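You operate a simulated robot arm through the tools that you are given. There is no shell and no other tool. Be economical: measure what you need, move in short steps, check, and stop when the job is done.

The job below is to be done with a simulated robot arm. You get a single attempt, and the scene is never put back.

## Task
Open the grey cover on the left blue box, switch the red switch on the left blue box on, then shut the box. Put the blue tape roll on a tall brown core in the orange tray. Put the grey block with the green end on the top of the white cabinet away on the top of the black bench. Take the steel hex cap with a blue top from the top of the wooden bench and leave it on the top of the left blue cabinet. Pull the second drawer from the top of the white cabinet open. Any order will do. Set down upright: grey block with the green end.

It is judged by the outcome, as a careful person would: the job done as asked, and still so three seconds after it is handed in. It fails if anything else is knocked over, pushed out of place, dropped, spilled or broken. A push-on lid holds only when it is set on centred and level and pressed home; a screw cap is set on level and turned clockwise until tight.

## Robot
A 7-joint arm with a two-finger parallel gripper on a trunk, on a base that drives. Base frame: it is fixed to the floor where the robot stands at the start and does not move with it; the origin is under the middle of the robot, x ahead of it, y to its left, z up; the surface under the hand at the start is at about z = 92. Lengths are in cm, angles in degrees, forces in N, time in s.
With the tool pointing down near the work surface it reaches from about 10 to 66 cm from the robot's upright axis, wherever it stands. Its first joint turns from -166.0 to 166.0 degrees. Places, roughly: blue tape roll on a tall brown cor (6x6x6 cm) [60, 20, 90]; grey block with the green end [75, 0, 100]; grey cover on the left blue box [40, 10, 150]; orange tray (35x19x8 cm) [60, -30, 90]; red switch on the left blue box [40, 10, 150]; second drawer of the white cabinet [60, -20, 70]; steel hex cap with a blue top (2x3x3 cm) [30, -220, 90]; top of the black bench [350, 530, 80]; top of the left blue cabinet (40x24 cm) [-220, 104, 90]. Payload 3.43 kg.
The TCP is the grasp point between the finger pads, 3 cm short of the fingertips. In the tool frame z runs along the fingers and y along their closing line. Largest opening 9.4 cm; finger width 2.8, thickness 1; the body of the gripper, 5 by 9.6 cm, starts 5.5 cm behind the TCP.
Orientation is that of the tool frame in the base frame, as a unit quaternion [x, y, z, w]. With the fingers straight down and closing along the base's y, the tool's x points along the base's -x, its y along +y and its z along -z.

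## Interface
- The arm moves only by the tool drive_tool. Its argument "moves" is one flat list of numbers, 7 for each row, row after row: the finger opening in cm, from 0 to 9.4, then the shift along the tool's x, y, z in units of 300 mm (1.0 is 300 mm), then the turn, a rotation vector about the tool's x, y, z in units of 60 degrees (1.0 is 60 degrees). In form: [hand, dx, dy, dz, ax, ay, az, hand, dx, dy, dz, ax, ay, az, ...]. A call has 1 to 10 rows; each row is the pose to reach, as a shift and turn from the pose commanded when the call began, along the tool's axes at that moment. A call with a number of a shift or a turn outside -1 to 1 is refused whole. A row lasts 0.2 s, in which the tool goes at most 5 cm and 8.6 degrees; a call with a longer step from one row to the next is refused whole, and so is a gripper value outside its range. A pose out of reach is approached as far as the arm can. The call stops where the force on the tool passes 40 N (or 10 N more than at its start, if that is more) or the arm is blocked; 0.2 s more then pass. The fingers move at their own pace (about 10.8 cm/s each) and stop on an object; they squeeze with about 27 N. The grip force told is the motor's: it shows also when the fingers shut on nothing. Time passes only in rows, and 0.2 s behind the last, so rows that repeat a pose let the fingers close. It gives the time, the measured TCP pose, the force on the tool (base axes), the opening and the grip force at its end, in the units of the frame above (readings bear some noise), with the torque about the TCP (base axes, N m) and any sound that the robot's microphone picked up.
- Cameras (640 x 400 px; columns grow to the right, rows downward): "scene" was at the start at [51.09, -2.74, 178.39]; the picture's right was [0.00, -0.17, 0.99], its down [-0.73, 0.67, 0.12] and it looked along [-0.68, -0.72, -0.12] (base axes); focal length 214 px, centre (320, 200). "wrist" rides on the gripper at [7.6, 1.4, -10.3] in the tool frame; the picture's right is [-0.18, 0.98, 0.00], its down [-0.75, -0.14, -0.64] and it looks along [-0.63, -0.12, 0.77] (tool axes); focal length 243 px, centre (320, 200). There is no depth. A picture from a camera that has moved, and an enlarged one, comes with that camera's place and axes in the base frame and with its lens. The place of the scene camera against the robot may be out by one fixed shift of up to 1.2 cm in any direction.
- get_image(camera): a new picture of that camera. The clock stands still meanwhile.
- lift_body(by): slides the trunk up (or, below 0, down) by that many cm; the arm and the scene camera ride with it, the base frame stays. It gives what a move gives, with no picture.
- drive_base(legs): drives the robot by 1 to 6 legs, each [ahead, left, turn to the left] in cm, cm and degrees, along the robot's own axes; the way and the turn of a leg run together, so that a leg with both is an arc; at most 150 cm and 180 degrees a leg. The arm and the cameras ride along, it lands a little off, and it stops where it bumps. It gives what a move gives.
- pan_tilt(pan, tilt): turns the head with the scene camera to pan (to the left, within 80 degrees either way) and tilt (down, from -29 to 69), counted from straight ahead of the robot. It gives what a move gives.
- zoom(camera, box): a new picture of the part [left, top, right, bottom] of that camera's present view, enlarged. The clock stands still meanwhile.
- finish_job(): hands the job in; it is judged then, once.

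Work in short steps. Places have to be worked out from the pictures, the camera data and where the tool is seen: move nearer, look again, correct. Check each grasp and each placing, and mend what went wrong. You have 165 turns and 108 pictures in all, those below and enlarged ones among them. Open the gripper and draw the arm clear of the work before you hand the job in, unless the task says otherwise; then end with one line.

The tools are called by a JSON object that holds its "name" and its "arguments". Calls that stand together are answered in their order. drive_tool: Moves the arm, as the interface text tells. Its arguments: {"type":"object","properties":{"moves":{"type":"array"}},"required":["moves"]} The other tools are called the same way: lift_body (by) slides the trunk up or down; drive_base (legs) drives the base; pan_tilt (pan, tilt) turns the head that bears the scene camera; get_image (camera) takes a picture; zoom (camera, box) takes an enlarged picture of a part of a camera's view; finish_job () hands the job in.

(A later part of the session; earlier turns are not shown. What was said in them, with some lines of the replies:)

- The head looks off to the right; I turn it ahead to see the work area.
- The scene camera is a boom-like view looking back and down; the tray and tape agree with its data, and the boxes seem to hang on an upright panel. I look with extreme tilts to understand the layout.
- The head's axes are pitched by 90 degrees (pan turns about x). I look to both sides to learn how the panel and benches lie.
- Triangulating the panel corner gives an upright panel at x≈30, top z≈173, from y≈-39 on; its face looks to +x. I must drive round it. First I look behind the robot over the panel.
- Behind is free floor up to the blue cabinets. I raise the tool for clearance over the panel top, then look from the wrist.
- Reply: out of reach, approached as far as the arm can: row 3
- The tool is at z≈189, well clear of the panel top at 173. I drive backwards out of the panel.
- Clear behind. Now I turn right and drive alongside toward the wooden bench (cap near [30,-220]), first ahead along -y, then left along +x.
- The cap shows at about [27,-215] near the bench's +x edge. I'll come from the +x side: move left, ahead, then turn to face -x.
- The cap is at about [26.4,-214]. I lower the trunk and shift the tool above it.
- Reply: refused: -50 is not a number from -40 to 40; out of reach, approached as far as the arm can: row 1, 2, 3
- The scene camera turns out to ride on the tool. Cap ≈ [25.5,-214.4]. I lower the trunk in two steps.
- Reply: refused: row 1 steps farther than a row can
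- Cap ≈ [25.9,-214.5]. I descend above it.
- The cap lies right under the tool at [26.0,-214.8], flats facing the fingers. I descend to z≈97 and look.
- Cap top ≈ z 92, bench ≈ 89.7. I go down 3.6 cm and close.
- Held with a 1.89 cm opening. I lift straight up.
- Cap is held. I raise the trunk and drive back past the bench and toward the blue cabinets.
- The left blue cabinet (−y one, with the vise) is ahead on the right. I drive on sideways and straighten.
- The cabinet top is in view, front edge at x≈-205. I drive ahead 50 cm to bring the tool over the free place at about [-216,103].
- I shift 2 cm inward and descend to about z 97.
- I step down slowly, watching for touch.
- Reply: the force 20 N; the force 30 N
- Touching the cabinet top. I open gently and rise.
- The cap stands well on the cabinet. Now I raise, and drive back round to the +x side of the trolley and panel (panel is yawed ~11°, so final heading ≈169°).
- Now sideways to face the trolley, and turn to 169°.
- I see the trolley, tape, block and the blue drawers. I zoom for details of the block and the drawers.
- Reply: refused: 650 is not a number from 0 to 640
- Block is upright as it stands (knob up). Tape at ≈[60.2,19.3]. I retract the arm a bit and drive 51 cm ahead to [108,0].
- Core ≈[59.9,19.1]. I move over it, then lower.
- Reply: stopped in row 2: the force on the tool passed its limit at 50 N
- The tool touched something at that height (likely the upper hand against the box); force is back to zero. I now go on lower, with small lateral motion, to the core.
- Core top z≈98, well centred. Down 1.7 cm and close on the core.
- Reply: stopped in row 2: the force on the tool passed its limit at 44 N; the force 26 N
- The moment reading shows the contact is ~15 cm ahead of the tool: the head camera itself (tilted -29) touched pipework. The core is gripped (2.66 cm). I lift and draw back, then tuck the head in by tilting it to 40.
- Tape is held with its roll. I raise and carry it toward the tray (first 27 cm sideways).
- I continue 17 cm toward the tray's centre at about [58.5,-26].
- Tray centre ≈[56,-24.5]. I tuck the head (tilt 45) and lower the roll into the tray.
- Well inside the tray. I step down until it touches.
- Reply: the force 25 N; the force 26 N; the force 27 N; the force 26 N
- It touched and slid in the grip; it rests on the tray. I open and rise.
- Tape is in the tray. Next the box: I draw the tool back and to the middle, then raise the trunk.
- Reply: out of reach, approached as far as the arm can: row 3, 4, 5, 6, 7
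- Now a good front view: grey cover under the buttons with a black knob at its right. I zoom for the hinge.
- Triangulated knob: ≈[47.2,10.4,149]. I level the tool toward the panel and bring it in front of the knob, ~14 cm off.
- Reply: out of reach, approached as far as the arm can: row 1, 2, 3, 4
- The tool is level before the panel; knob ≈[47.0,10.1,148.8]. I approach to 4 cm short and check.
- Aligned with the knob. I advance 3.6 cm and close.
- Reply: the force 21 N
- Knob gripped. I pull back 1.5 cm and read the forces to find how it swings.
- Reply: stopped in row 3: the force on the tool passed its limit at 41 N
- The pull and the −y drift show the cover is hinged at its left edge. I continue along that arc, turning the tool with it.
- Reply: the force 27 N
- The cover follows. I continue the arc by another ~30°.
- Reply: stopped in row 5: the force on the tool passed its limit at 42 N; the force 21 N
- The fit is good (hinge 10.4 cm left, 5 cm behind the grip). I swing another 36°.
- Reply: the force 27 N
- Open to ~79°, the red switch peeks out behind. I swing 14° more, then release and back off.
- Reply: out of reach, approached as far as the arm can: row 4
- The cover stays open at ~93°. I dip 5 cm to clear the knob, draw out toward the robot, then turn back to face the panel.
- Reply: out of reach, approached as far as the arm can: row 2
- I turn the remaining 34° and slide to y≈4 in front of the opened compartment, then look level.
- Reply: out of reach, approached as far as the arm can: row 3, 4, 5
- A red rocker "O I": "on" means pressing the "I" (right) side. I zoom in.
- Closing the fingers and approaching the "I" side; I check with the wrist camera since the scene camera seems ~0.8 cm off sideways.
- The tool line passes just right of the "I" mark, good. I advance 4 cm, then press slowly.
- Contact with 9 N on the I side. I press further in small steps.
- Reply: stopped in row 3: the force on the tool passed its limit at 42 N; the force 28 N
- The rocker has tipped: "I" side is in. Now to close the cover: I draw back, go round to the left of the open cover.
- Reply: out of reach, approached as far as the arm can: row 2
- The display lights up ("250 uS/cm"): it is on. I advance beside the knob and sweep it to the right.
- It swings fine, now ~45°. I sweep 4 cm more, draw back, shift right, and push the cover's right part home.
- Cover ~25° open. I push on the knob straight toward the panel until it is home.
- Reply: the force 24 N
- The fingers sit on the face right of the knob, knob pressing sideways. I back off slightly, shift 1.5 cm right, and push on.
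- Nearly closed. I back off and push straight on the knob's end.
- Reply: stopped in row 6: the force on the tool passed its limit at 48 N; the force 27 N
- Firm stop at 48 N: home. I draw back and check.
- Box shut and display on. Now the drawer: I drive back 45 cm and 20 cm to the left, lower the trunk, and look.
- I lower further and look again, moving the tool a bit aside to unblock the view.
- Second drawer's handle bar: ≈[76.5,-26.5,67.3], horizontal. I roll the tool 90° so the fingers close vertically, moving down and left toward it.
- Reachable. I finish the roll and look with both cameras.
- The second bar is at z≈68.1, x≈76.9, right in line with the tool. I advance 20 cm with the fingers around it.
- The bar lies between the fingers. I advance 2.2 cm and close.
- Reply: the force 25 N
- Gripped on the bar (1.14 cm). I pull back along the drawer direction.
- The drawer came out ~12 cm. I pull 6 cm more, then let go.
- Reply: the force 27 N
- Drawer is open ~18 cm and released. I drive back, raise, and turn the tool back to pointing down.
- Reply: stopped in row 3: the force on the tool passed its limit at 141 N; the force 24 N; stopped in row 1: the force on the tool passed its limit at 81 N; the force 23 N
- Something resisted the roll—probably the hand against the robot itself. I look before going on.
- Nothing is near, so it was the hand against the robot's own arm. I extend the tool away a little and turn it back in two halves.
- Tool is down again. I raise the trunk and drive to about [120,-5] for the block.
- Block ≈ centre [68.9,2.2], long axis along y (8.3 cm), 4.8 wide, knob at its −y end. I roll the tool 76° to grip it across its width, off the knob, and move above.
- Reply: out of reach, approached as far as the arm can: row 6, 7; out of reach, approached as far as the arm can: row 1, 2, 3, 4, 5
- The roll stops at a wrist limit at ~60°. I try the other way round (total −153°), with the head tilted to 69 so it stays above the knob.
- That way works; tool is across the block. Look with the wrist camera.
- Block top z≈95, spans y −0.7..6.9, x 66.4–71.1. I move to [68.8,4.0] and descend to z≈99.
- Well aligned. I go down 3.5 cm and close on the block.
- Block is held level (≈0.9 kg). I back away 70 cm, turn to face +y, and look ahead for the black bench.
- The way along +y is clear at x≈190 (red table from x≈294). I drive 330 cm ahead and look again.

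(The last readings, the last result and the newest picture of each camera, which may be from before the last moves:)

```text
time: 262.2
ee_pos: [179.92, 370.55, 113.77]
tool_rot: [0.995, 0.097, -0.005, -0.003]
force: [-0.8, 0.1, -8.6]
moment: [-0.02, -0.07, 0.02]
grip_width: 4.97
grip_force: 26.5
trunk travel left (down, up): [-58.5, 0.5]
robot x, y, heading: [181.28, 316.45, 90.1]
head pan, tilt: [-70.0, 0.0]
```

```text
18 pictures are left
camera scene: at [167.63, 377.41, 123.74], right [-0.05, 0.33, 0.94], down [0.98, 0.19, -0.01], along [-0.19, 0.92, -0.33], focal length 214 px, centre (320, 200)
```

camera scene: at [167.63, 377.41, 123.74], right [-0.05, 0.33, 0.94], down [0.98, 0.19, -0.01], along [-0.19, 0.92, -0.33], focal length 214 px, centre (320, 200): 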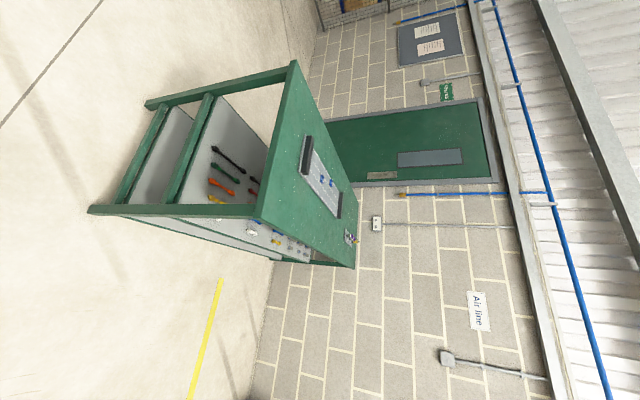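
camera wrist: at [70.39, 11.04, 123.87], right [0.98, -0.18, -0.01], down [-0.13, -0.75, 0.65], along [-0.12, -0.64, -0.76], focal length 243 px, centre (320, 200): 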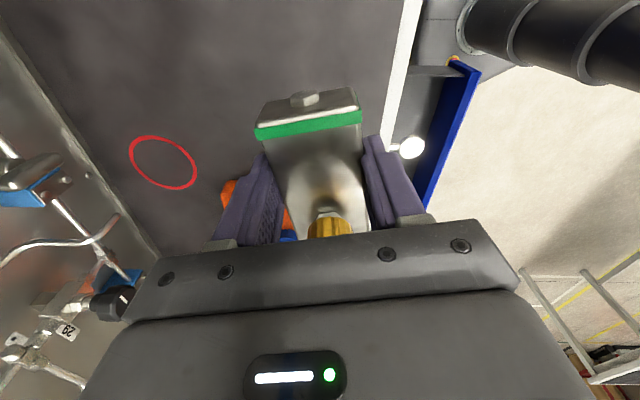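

A green bench is ahead on the left. I turn 50° right toward the black bench and look.

{"name": "drive_base", "arguments": {"legs": [[0, 0, -50]]}}

{"name": "get_image", "arguments": {"camera": "scene"}}

```text
time: 264.9
ee_pos: [221.62, 352.28, 113.72]
tool_rot: [0.944, -0.33, -0.004, -0.005]
force: [1.4, 0.4, -9.2]
moment: [-0.05, -0.07, 0.02]
grip_width: 5.0
grip_force: 27.0
trunk travel left (down, up): [-58.5, 0.5]
robot x, y, heading: [181.44, 316.61, 40.5]
head pan, tilt: [-70.0, 0.0]
```

```text
17 pictures are left
camera scene: at [218.36, 366.47, 123.78], right [0.22, 0.25, 0.94], down [0.78, -0.62, -0.01], along [0.59, 0.74, -0.33], focal length 214 px, centre (320, 200)
```

scene: 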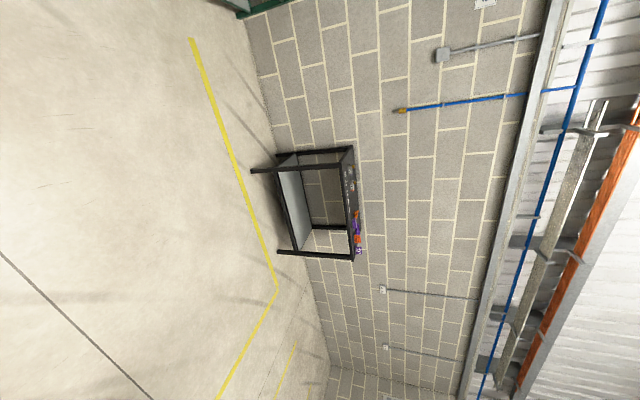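

The black bench is in clear sight (front edge ≈ from [298,511] to [397,501]). I drive ~190 cm toward it, then turn to face it.

{"name": "drive_base", "arguments": {"legs": [[95, 0, 0], [95, 3, 0], [0, 0, 43]]}}

{"name": "pan_tilt", "arguments": {"pan": -55, "tilt": 0}}

{"name": "get_image", "arguments": {"camera": "scene"}}

```text
time: 276.4
ee_pos: [332.1, 494.97, 113.77]
tool_rot: [0.999, 0.032, -0.005, -0.005]
force: [-0.3, 1.1, -8.9]
moment: [0.0, -0.07, -0.03]
grip_width: 4.99
grip_force: 26.6
trunk travel left (down, up): [-58.5, 0.5]
robot x, y, heading: [326.48, 441.08, 82.9]
head pan, tilt: [-70.0, 0.0]
```

```text
time: 277.2
ee_pos: [332.1, 494.93, 113.75]
tool_rot: [0.999, 0.033, -0.006, -0.005]
force: [0.4, -0.5, -9.3]
moment: [-0.03, -0.08, -0.03]
grip_width: 4.99
grip_force: 27.2
trunk travel left (down, up): [-58.5, 0.5]
robot x, y, heading: [326.5, 441.45, 83.2]
head pan, tilt: [-55.0, 0.0]
```

```text
16 pictures are left
camera scene: at [320.75, 502.19, 121.68], right [-0.03, 0.57, 0.82], down [1.0, 0.06, -0.01], along [-0.06, 0.82, -0.57], focal length 214 px, centre (320, 200)
```

scene: 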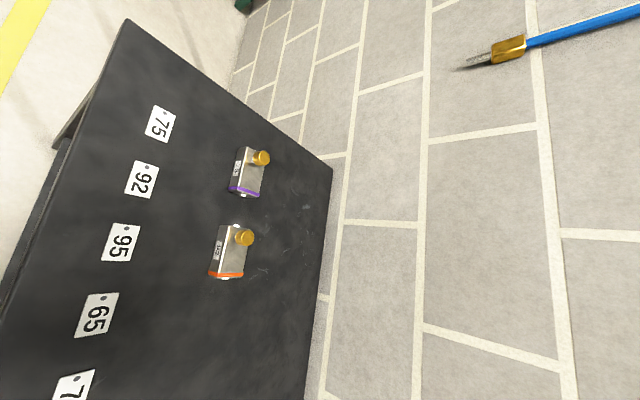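

The bench has number plates and two similar blocks. I zoom in to see what is free.

{"name": "zoom", "arguments": {"camera": "scene", "box": [40, 80, 360, 280]}}

```text
2.00 times, centred on (200, 180) of scene
camera zoom: at [320.75, 502.19, 121.68], right [-0.03, 0.57, 0.82], down [1.0, 0.06, -0.01], along [-0.06, 0.82, -0.57], focal length 429 px, centre (560, 240)
```

zoom: 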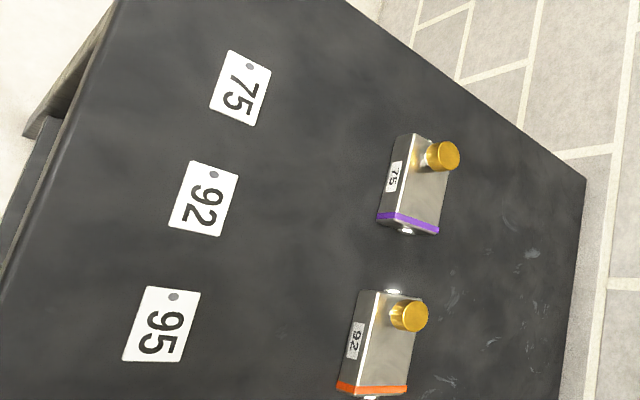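

Plates and blocks: block "92" is around [329,528]; free room lies to its right. I drive 30 ahead and 9.5 right so the tool is over about [345,523].

{"name": "pan_tilt", "arguments": {"pan": -30, "tilt": 0}}

{"name": "drive_base", "arguments": {"legs": [[30, -9.5, 0]]}}

{"name": "get_image", "arguments": {"camera": "scene"}}

{"name": "get_image", "arguments": {"camera": "wrist"}}

```text
time: 278.1
ee_pos: [332.08, 494.87, 113.65]
tool_rot: [0.999, 0.032, -0.006, -0.004]
force: [0.7, 0.9, -8.6]
moment: [-0.01, -0.06, 0.02]
grip_width: 4.97
grip_force: 27.1
trunk travel left (down, up): [-58.5, 0.5]
robot x, y, heading: [326.44, 441.4, 82.9]
head pan, tilt: [-30.0, 0.0]
```

```text
time: 280.2
ee_pos: [345.34, 523.48, 113.8]
tool_rot: [0.999, 0.031, -0.006, -0.004]
force: [-0.2, -0.5, -8.7]
moment: [-0.01, -0.1, 0.02]
grip_width: 4.97
grip_force: 26.7
trunk travel left (down, up): [-58.5, 0.5]
robot x, y, heading: [339.87, 469.82, 82.7]
head pan, tilt: [-30.0, 0.0]
```

```text
14 pictures are left
camera scene: at [334.15, 527.97, 118.98], right [-0.05, 0.86, 0.51], down [1.0, 0.06, -0.01], along [-0.04, 0.51, -0.86], focal length 214 px, centre (320, 200)
```

scene: 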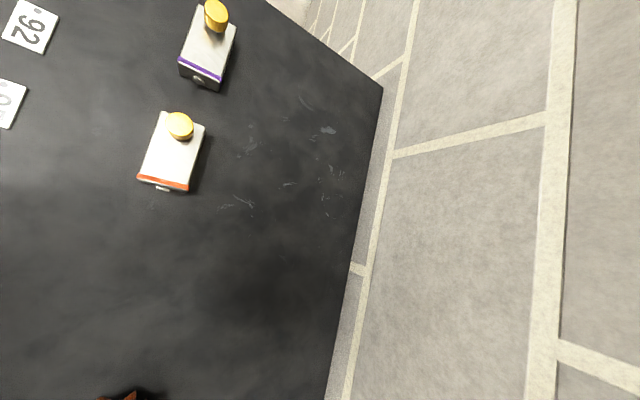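

```text
13 pictures are left
camera wrist: at [353.19, 522.43, 123.75], right [-0.12, -0.99, -0.01], down [-0.75, 0.09, 0.65], along [-0.65, 0.08, -0.76], focal length 243 px, centre (320, 200)
```

wrist: 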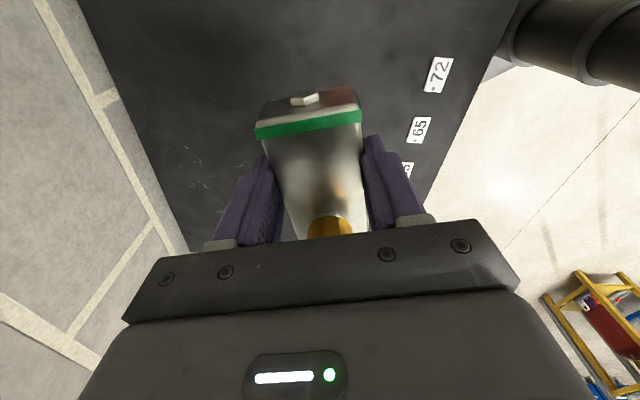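

The spot looks free; something red shows at the picture's edge to the right. I tilt the head to look there.

{"name": "pan_tilt", "arguments": {"pan": -45, "tilt": 30}}

{"name": "get_image", "arguments": {"camera": "scene"}}

```text
time: 281.2
ee_pos: [345.23, 523.41, 113.68]
tool_rot: [0.999, 0.032, -0.006, -0.004]
force: [0.3, -0.2, -9.3]
moment: [-0.03, -0.07, -0.01]
grip_width: 4.96
grip_force: 26.8
trunk travel left (down, up): [-58.5, 0.5]
robot x, y, heading: [339.72, 469.66, 82.5]
head pan, tilt: [-45.0, 30.0]
```

```text
12 pictures are left
camera scene: at [338.83, 530.09, 120.36], right [-0.04, 0.7, 0.71], down [0.89, -0.3, 0.34], along [0.45, 0.65, -0.61], focal length 214 px, centre (320, 200)
```

scene: 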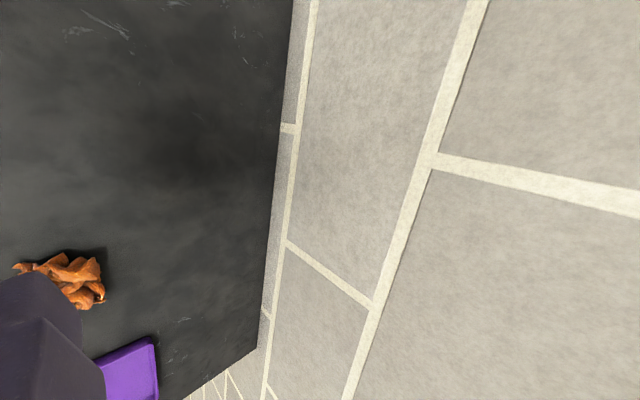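

A rag at ≈[362,522] leaves ample space. I tuck the head and lower with the trunk.

{"name": "pan_tilt", "arguments": {"pan": 0, "tilt": 69}}

{"name": "lift_body", "arguments": {"by": -25}}

{"name": "get_image", "arguments": {"camera": "wrist"}}

```text
time: 282.3
ee_pos: [345.3, 523.47, 113.67]
tool_rot: [0.999, 0.032, -0.005, -0.004]
force: [-0.2, 0.2, -9.1]
moment: [0.01, -0.08, 0.02]
grip_width: 4.97
grip_force: 27.0
trunk travel left (down, up): [-58.5, 0.5]
robot x, y, heading: [339.4, 469.62, 82.5]
head pan, tilt: [0.0, 68.8]
```

```text
time: 284.9
ee_pos: [345.36, 523.22, 88.77]
tool_rot: [0.999, 0.032, -0.006, -0.004]
force: [-0.1, 0.5, -9.3]
moment: [0.01, -0.09, 0.02]
grip_width: 4.95
grip_force: 27.5
trunk travel left (down, up): [-33.5, 25.5]
robot x, y, heading: [340.04, 469.79, 82.9]
head pan, tilt: [0.0, 68.8]
```

```text
11 pictures are left
camera wrist: at [353.15, 522.34, 98.79], right [-0.12, -0.99, -0.01], down [-0.75, 0.09, 0.65], along [-0.65, 0.08, -0.76], focal length 243 px, centre (320, 200)
```

wrist: 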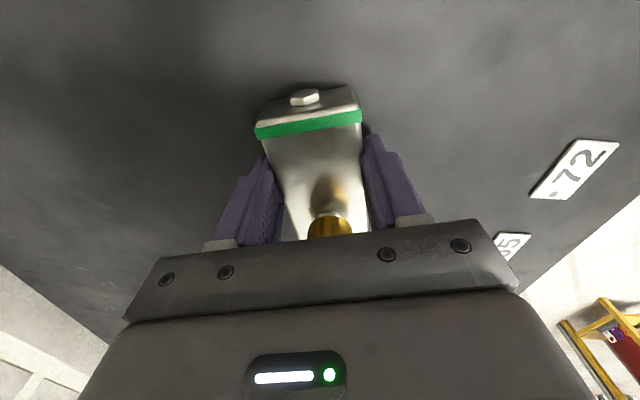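

Still clear above. I go down 3.5 cm, then by 3 mm steps watching the force.

{"name": "drive_tool", "arguments": {"moves": [0, 0, 0, 0.04, 0, 0, 0, 0, 0, 0, 0.08, 0, 0, 0, 0, 0, 0, 0.117, 0, 0, 0]}}

{"name": "drive_tool", "arguments": {"moves": [0, 0, 0, 0.015, 0, 0, 0]}}

{"name": "drive_tool", "arguments": {"moves": [0, 0, 0, 0.01, 0, 0, 0]}}

{"name": "drive_tool", "arguments": {"moves": [0, 0, 0, 0.01, 0, 0, 0]}}

```text
time: 285.2
ee_pos: [345.36, 523.39, 88.55]
tool_rot: [0.999, 0.033, -0.004, -0.009]
force: [-1.9, -9.5, 24.9]
moment: [-1.11, -0.22, -0.13]
grip_width: 4.98
grip_force: 27.0
trunk travel left (down, up): [-33.5, 25.5]
robot x, y, heading: [339.93, 469.71, 82.7]
head pan, tilt: [0.0, 68.8]
stopped in row 1: the force on the tool passed its limit at 128 N (the readings are from after the stop); the commanded pose is now the measured one
```

```text
time: 285.6
ee_pos: [345.26, 523.29, 88.48]
tool_rot: [0.999, 0.033, -0.004, -0.008]
force: [-2.2, -12.3, 26.4]
moment: [-1.27, -0.1, -0.12]
grip_width: 4.97
grip_force: 26.9
trunk travel left (down, up): [-33.5, 25.5]
robot x, y, heading: [339.62, 469.1, 82.8]
head pan, tilt: [0.0, 68.8]
stopped in row 1: the force on the tool passed its limit at 46 N (the readings are from after the stop); the commanded pose is now the measured one
```

```text
time: 285.9
ee_pos: [345.35, 523.29, 88.55]
tool_rot: [0.999, 0.033, -0.005, -0.007]
force: [-3.0, -11.4, 26.0]
moment: [-1.26, -0.33, -0.16]
grip_width: 4.99
grip_force: 26.6
trunk travel left (down, up): [-33.5, 25.5]
robot x, y, heading: [339.34, 469.85, 82.4]
head pan, tilt: [0.0, 68.8]
stopped in row 1: the force on the tool passed its limit at 43 N (the readings are from after the stop); the commanded pose is now the measured one
```

```text
time: 286.2
ee_pos: [345.46, 523.37, 88.49]
tool_rot: [0.999, 0.034, -0.006, -0.008]
force: [-3.3, -12.0, 26.4]
moment: [-1.27, -0.27, -0.18]
grip_width: 5.0
grip_force: 27.3
trunk travel left (down, up): [-33.5, 25.5]
robot x, y, heading: [339.31, 469.65, 83.0]
head pan, tilt: [0.0, 68.8]
stopped in row 1: the force on the tool passed its limit at 43 N (the readings are from after the stop); the commanded pose is now the measured one
```

Contact at z≈88.5, so the bench top is about 85. I check closely before letting go.

{"name": "zoom", "arguments": {"camera": "wrist", "box": [200, 60, 440, 210]}}

```text
2.67 times, centred on (320, 135) of wrist
camera zoom: at [353.16, 522.33, 98.55], right [-0.12, -0.99, -0.01], down [-0.75, 0.08, 0.65], along [-0.65, 0.09, -0.76], focal length 647 px, centre (320, 373)
```

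zoom: 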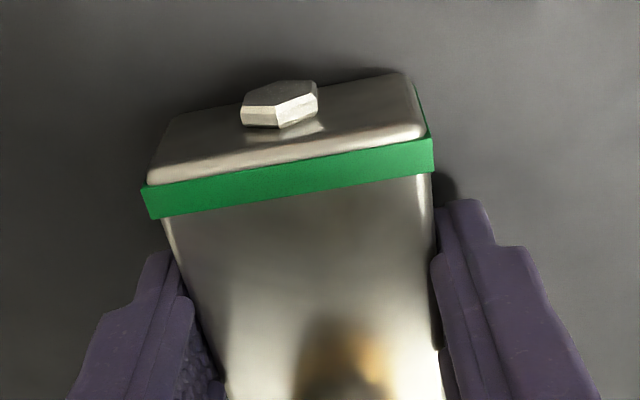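

The block's lower edge sits on the bench with a contact shadow. I open slowly and rise.

{"name": "drive_tool", "arguments": {"moves": [5, 0, 0, 0, 0, 0, 0, 5.6, 0, 0, 0, 0, 0, 0, 6.5, 0, 0, 0, 0, 0, 0, 8, 0, 0, 0, 0, 0, 0, 9.4, 0, 0, 0, 0, 0, 0, 9.4, 0, 0, -0.03, 0, 0, 0]}}

{"name": "get_image", "arguments": {"camera": "wrist"}}

```text
time: 287.6
ee_pos: [345.33, 523.62, 89.19]
tool_rot: [0.999, 0.034, -0.005, -0.007]
force: [-0.2, 0.2, 0.2]
moment: [0.02, -0.01, 0.01]
grip_width: 9.39
grip_force: 0.2
trunk travel left (down, up): [-33.5, 25.5]
robot x, y, heading: [339.36, 469.65, 82.8]
head pan, tilt: [0.0, 68.8]
```

```text
9 pictures are left
camera wrist: at [353.21, 522.56, 99.21], right [-0.12, -0.99, -0.01], down [-0.75, 0.08, 0.65], along [-0.65, 0.09, -0.76], focal length 243 px, centre (320, 200)
```

wrist: 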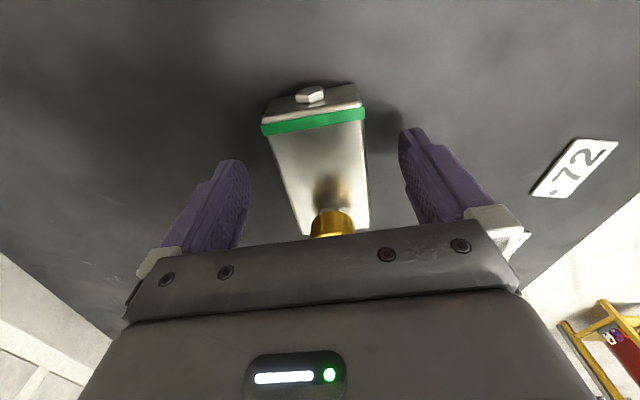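

Released; the block stands. I rise straight up and check.

{"name": "drive_tool", "arguments": {"moves": [9.4, 0, 0, -0.06, 0, 0, 0, 9.4, 0, 0, -0.15, 0, 0, 0, 9.4, 0, 0, -0.3, 0, 0, 0, 9.4, 0, 0, -0.45, 0, 0, 0]}}

{"name": "lift_body", "arguments": {"by": 20}}

{"name": "get_image", "arguments": {"camera": "wrist"}}

```text
time: 288.6
ee_pos: [345.75, 523.39, 102.67]
tool_rot: [0.999, 0.034, -0.006, -0.007]
force: [-0.6, 0.2, -0.4]
moment: [0.01, 0.02, 0.0]
grip_width: 9.42
grip_force: 0.2
trunk travel left (down, up): [-33.5, 25.5]
robot x, y, heading: [339.57, 469.65, 82.8]
head pan, tilt: [0.0, 68.8]
```

```text
time: 290.8
ee_pos: [345.8, 523.41, 122.72]
tool_rot: [0.999, 0.034, -0.005, -0.007]
force: [0.8, -0.3, 0.1]
moment: [0.0, -0.03, 0.0]
grip_width: 9.39
grip_force: 0.1
trunk travel left (down, up): [-53.5, 5.5]
robot x, y, heading: [339.54, 469.75, 82.9]
head pan, tilt: [0.0, 68.8]
```

```text
8 pictures are left
camera wrist: at [353.56, 522.34, 132.77], right [-0.12, -0.99, -0.01], down [-0.75, 0.08, 0.65], along [-0.65, 0.09, -0.76], focal length 243 px, centre (320, 200)
```

wrist: 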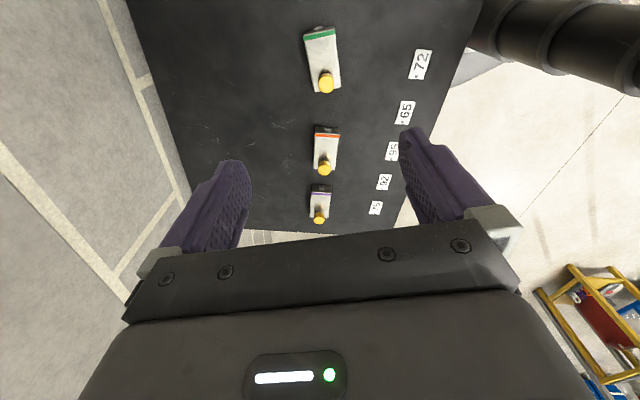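

The block stands upright in line with the others. I back the robot clear of the bench before handing in.

{"name": "drive_base", "arguments": {"legs": [[-40, 0, 0]]}}

{"name": "finish_job", "arguments": {}}

```text
time: 293.3
ee_pos: [340.52, 483.54, 122.69]
tool_rot: [0.999, 0.036, -0.006, -0.007]
force: [0.0, 1.1, -0.2]
moment: [0.0, -0.02, 0.01]
grip_width: 9.37
grip_force: 0.0
trunk travel left (down, up): [-53.5, 5.5]
robot x, y, heading: [334.71, 429.72, 83.2]
head pan, tilt: [0.0, 68.8]
```

```text
The job is handed in.
```

All five tasks are done and handed in: box 62 is switched on and shut, the tape is in the orange tray, the block stands upright on the black bench, the hex cap is on the left blue cabinet, and the second drawer is open about 18 cm; the head camera twice touched the panel area (up to 50 N), and I did not inspect that spot closely afterwards, though nothing looked out of place in later pictures.
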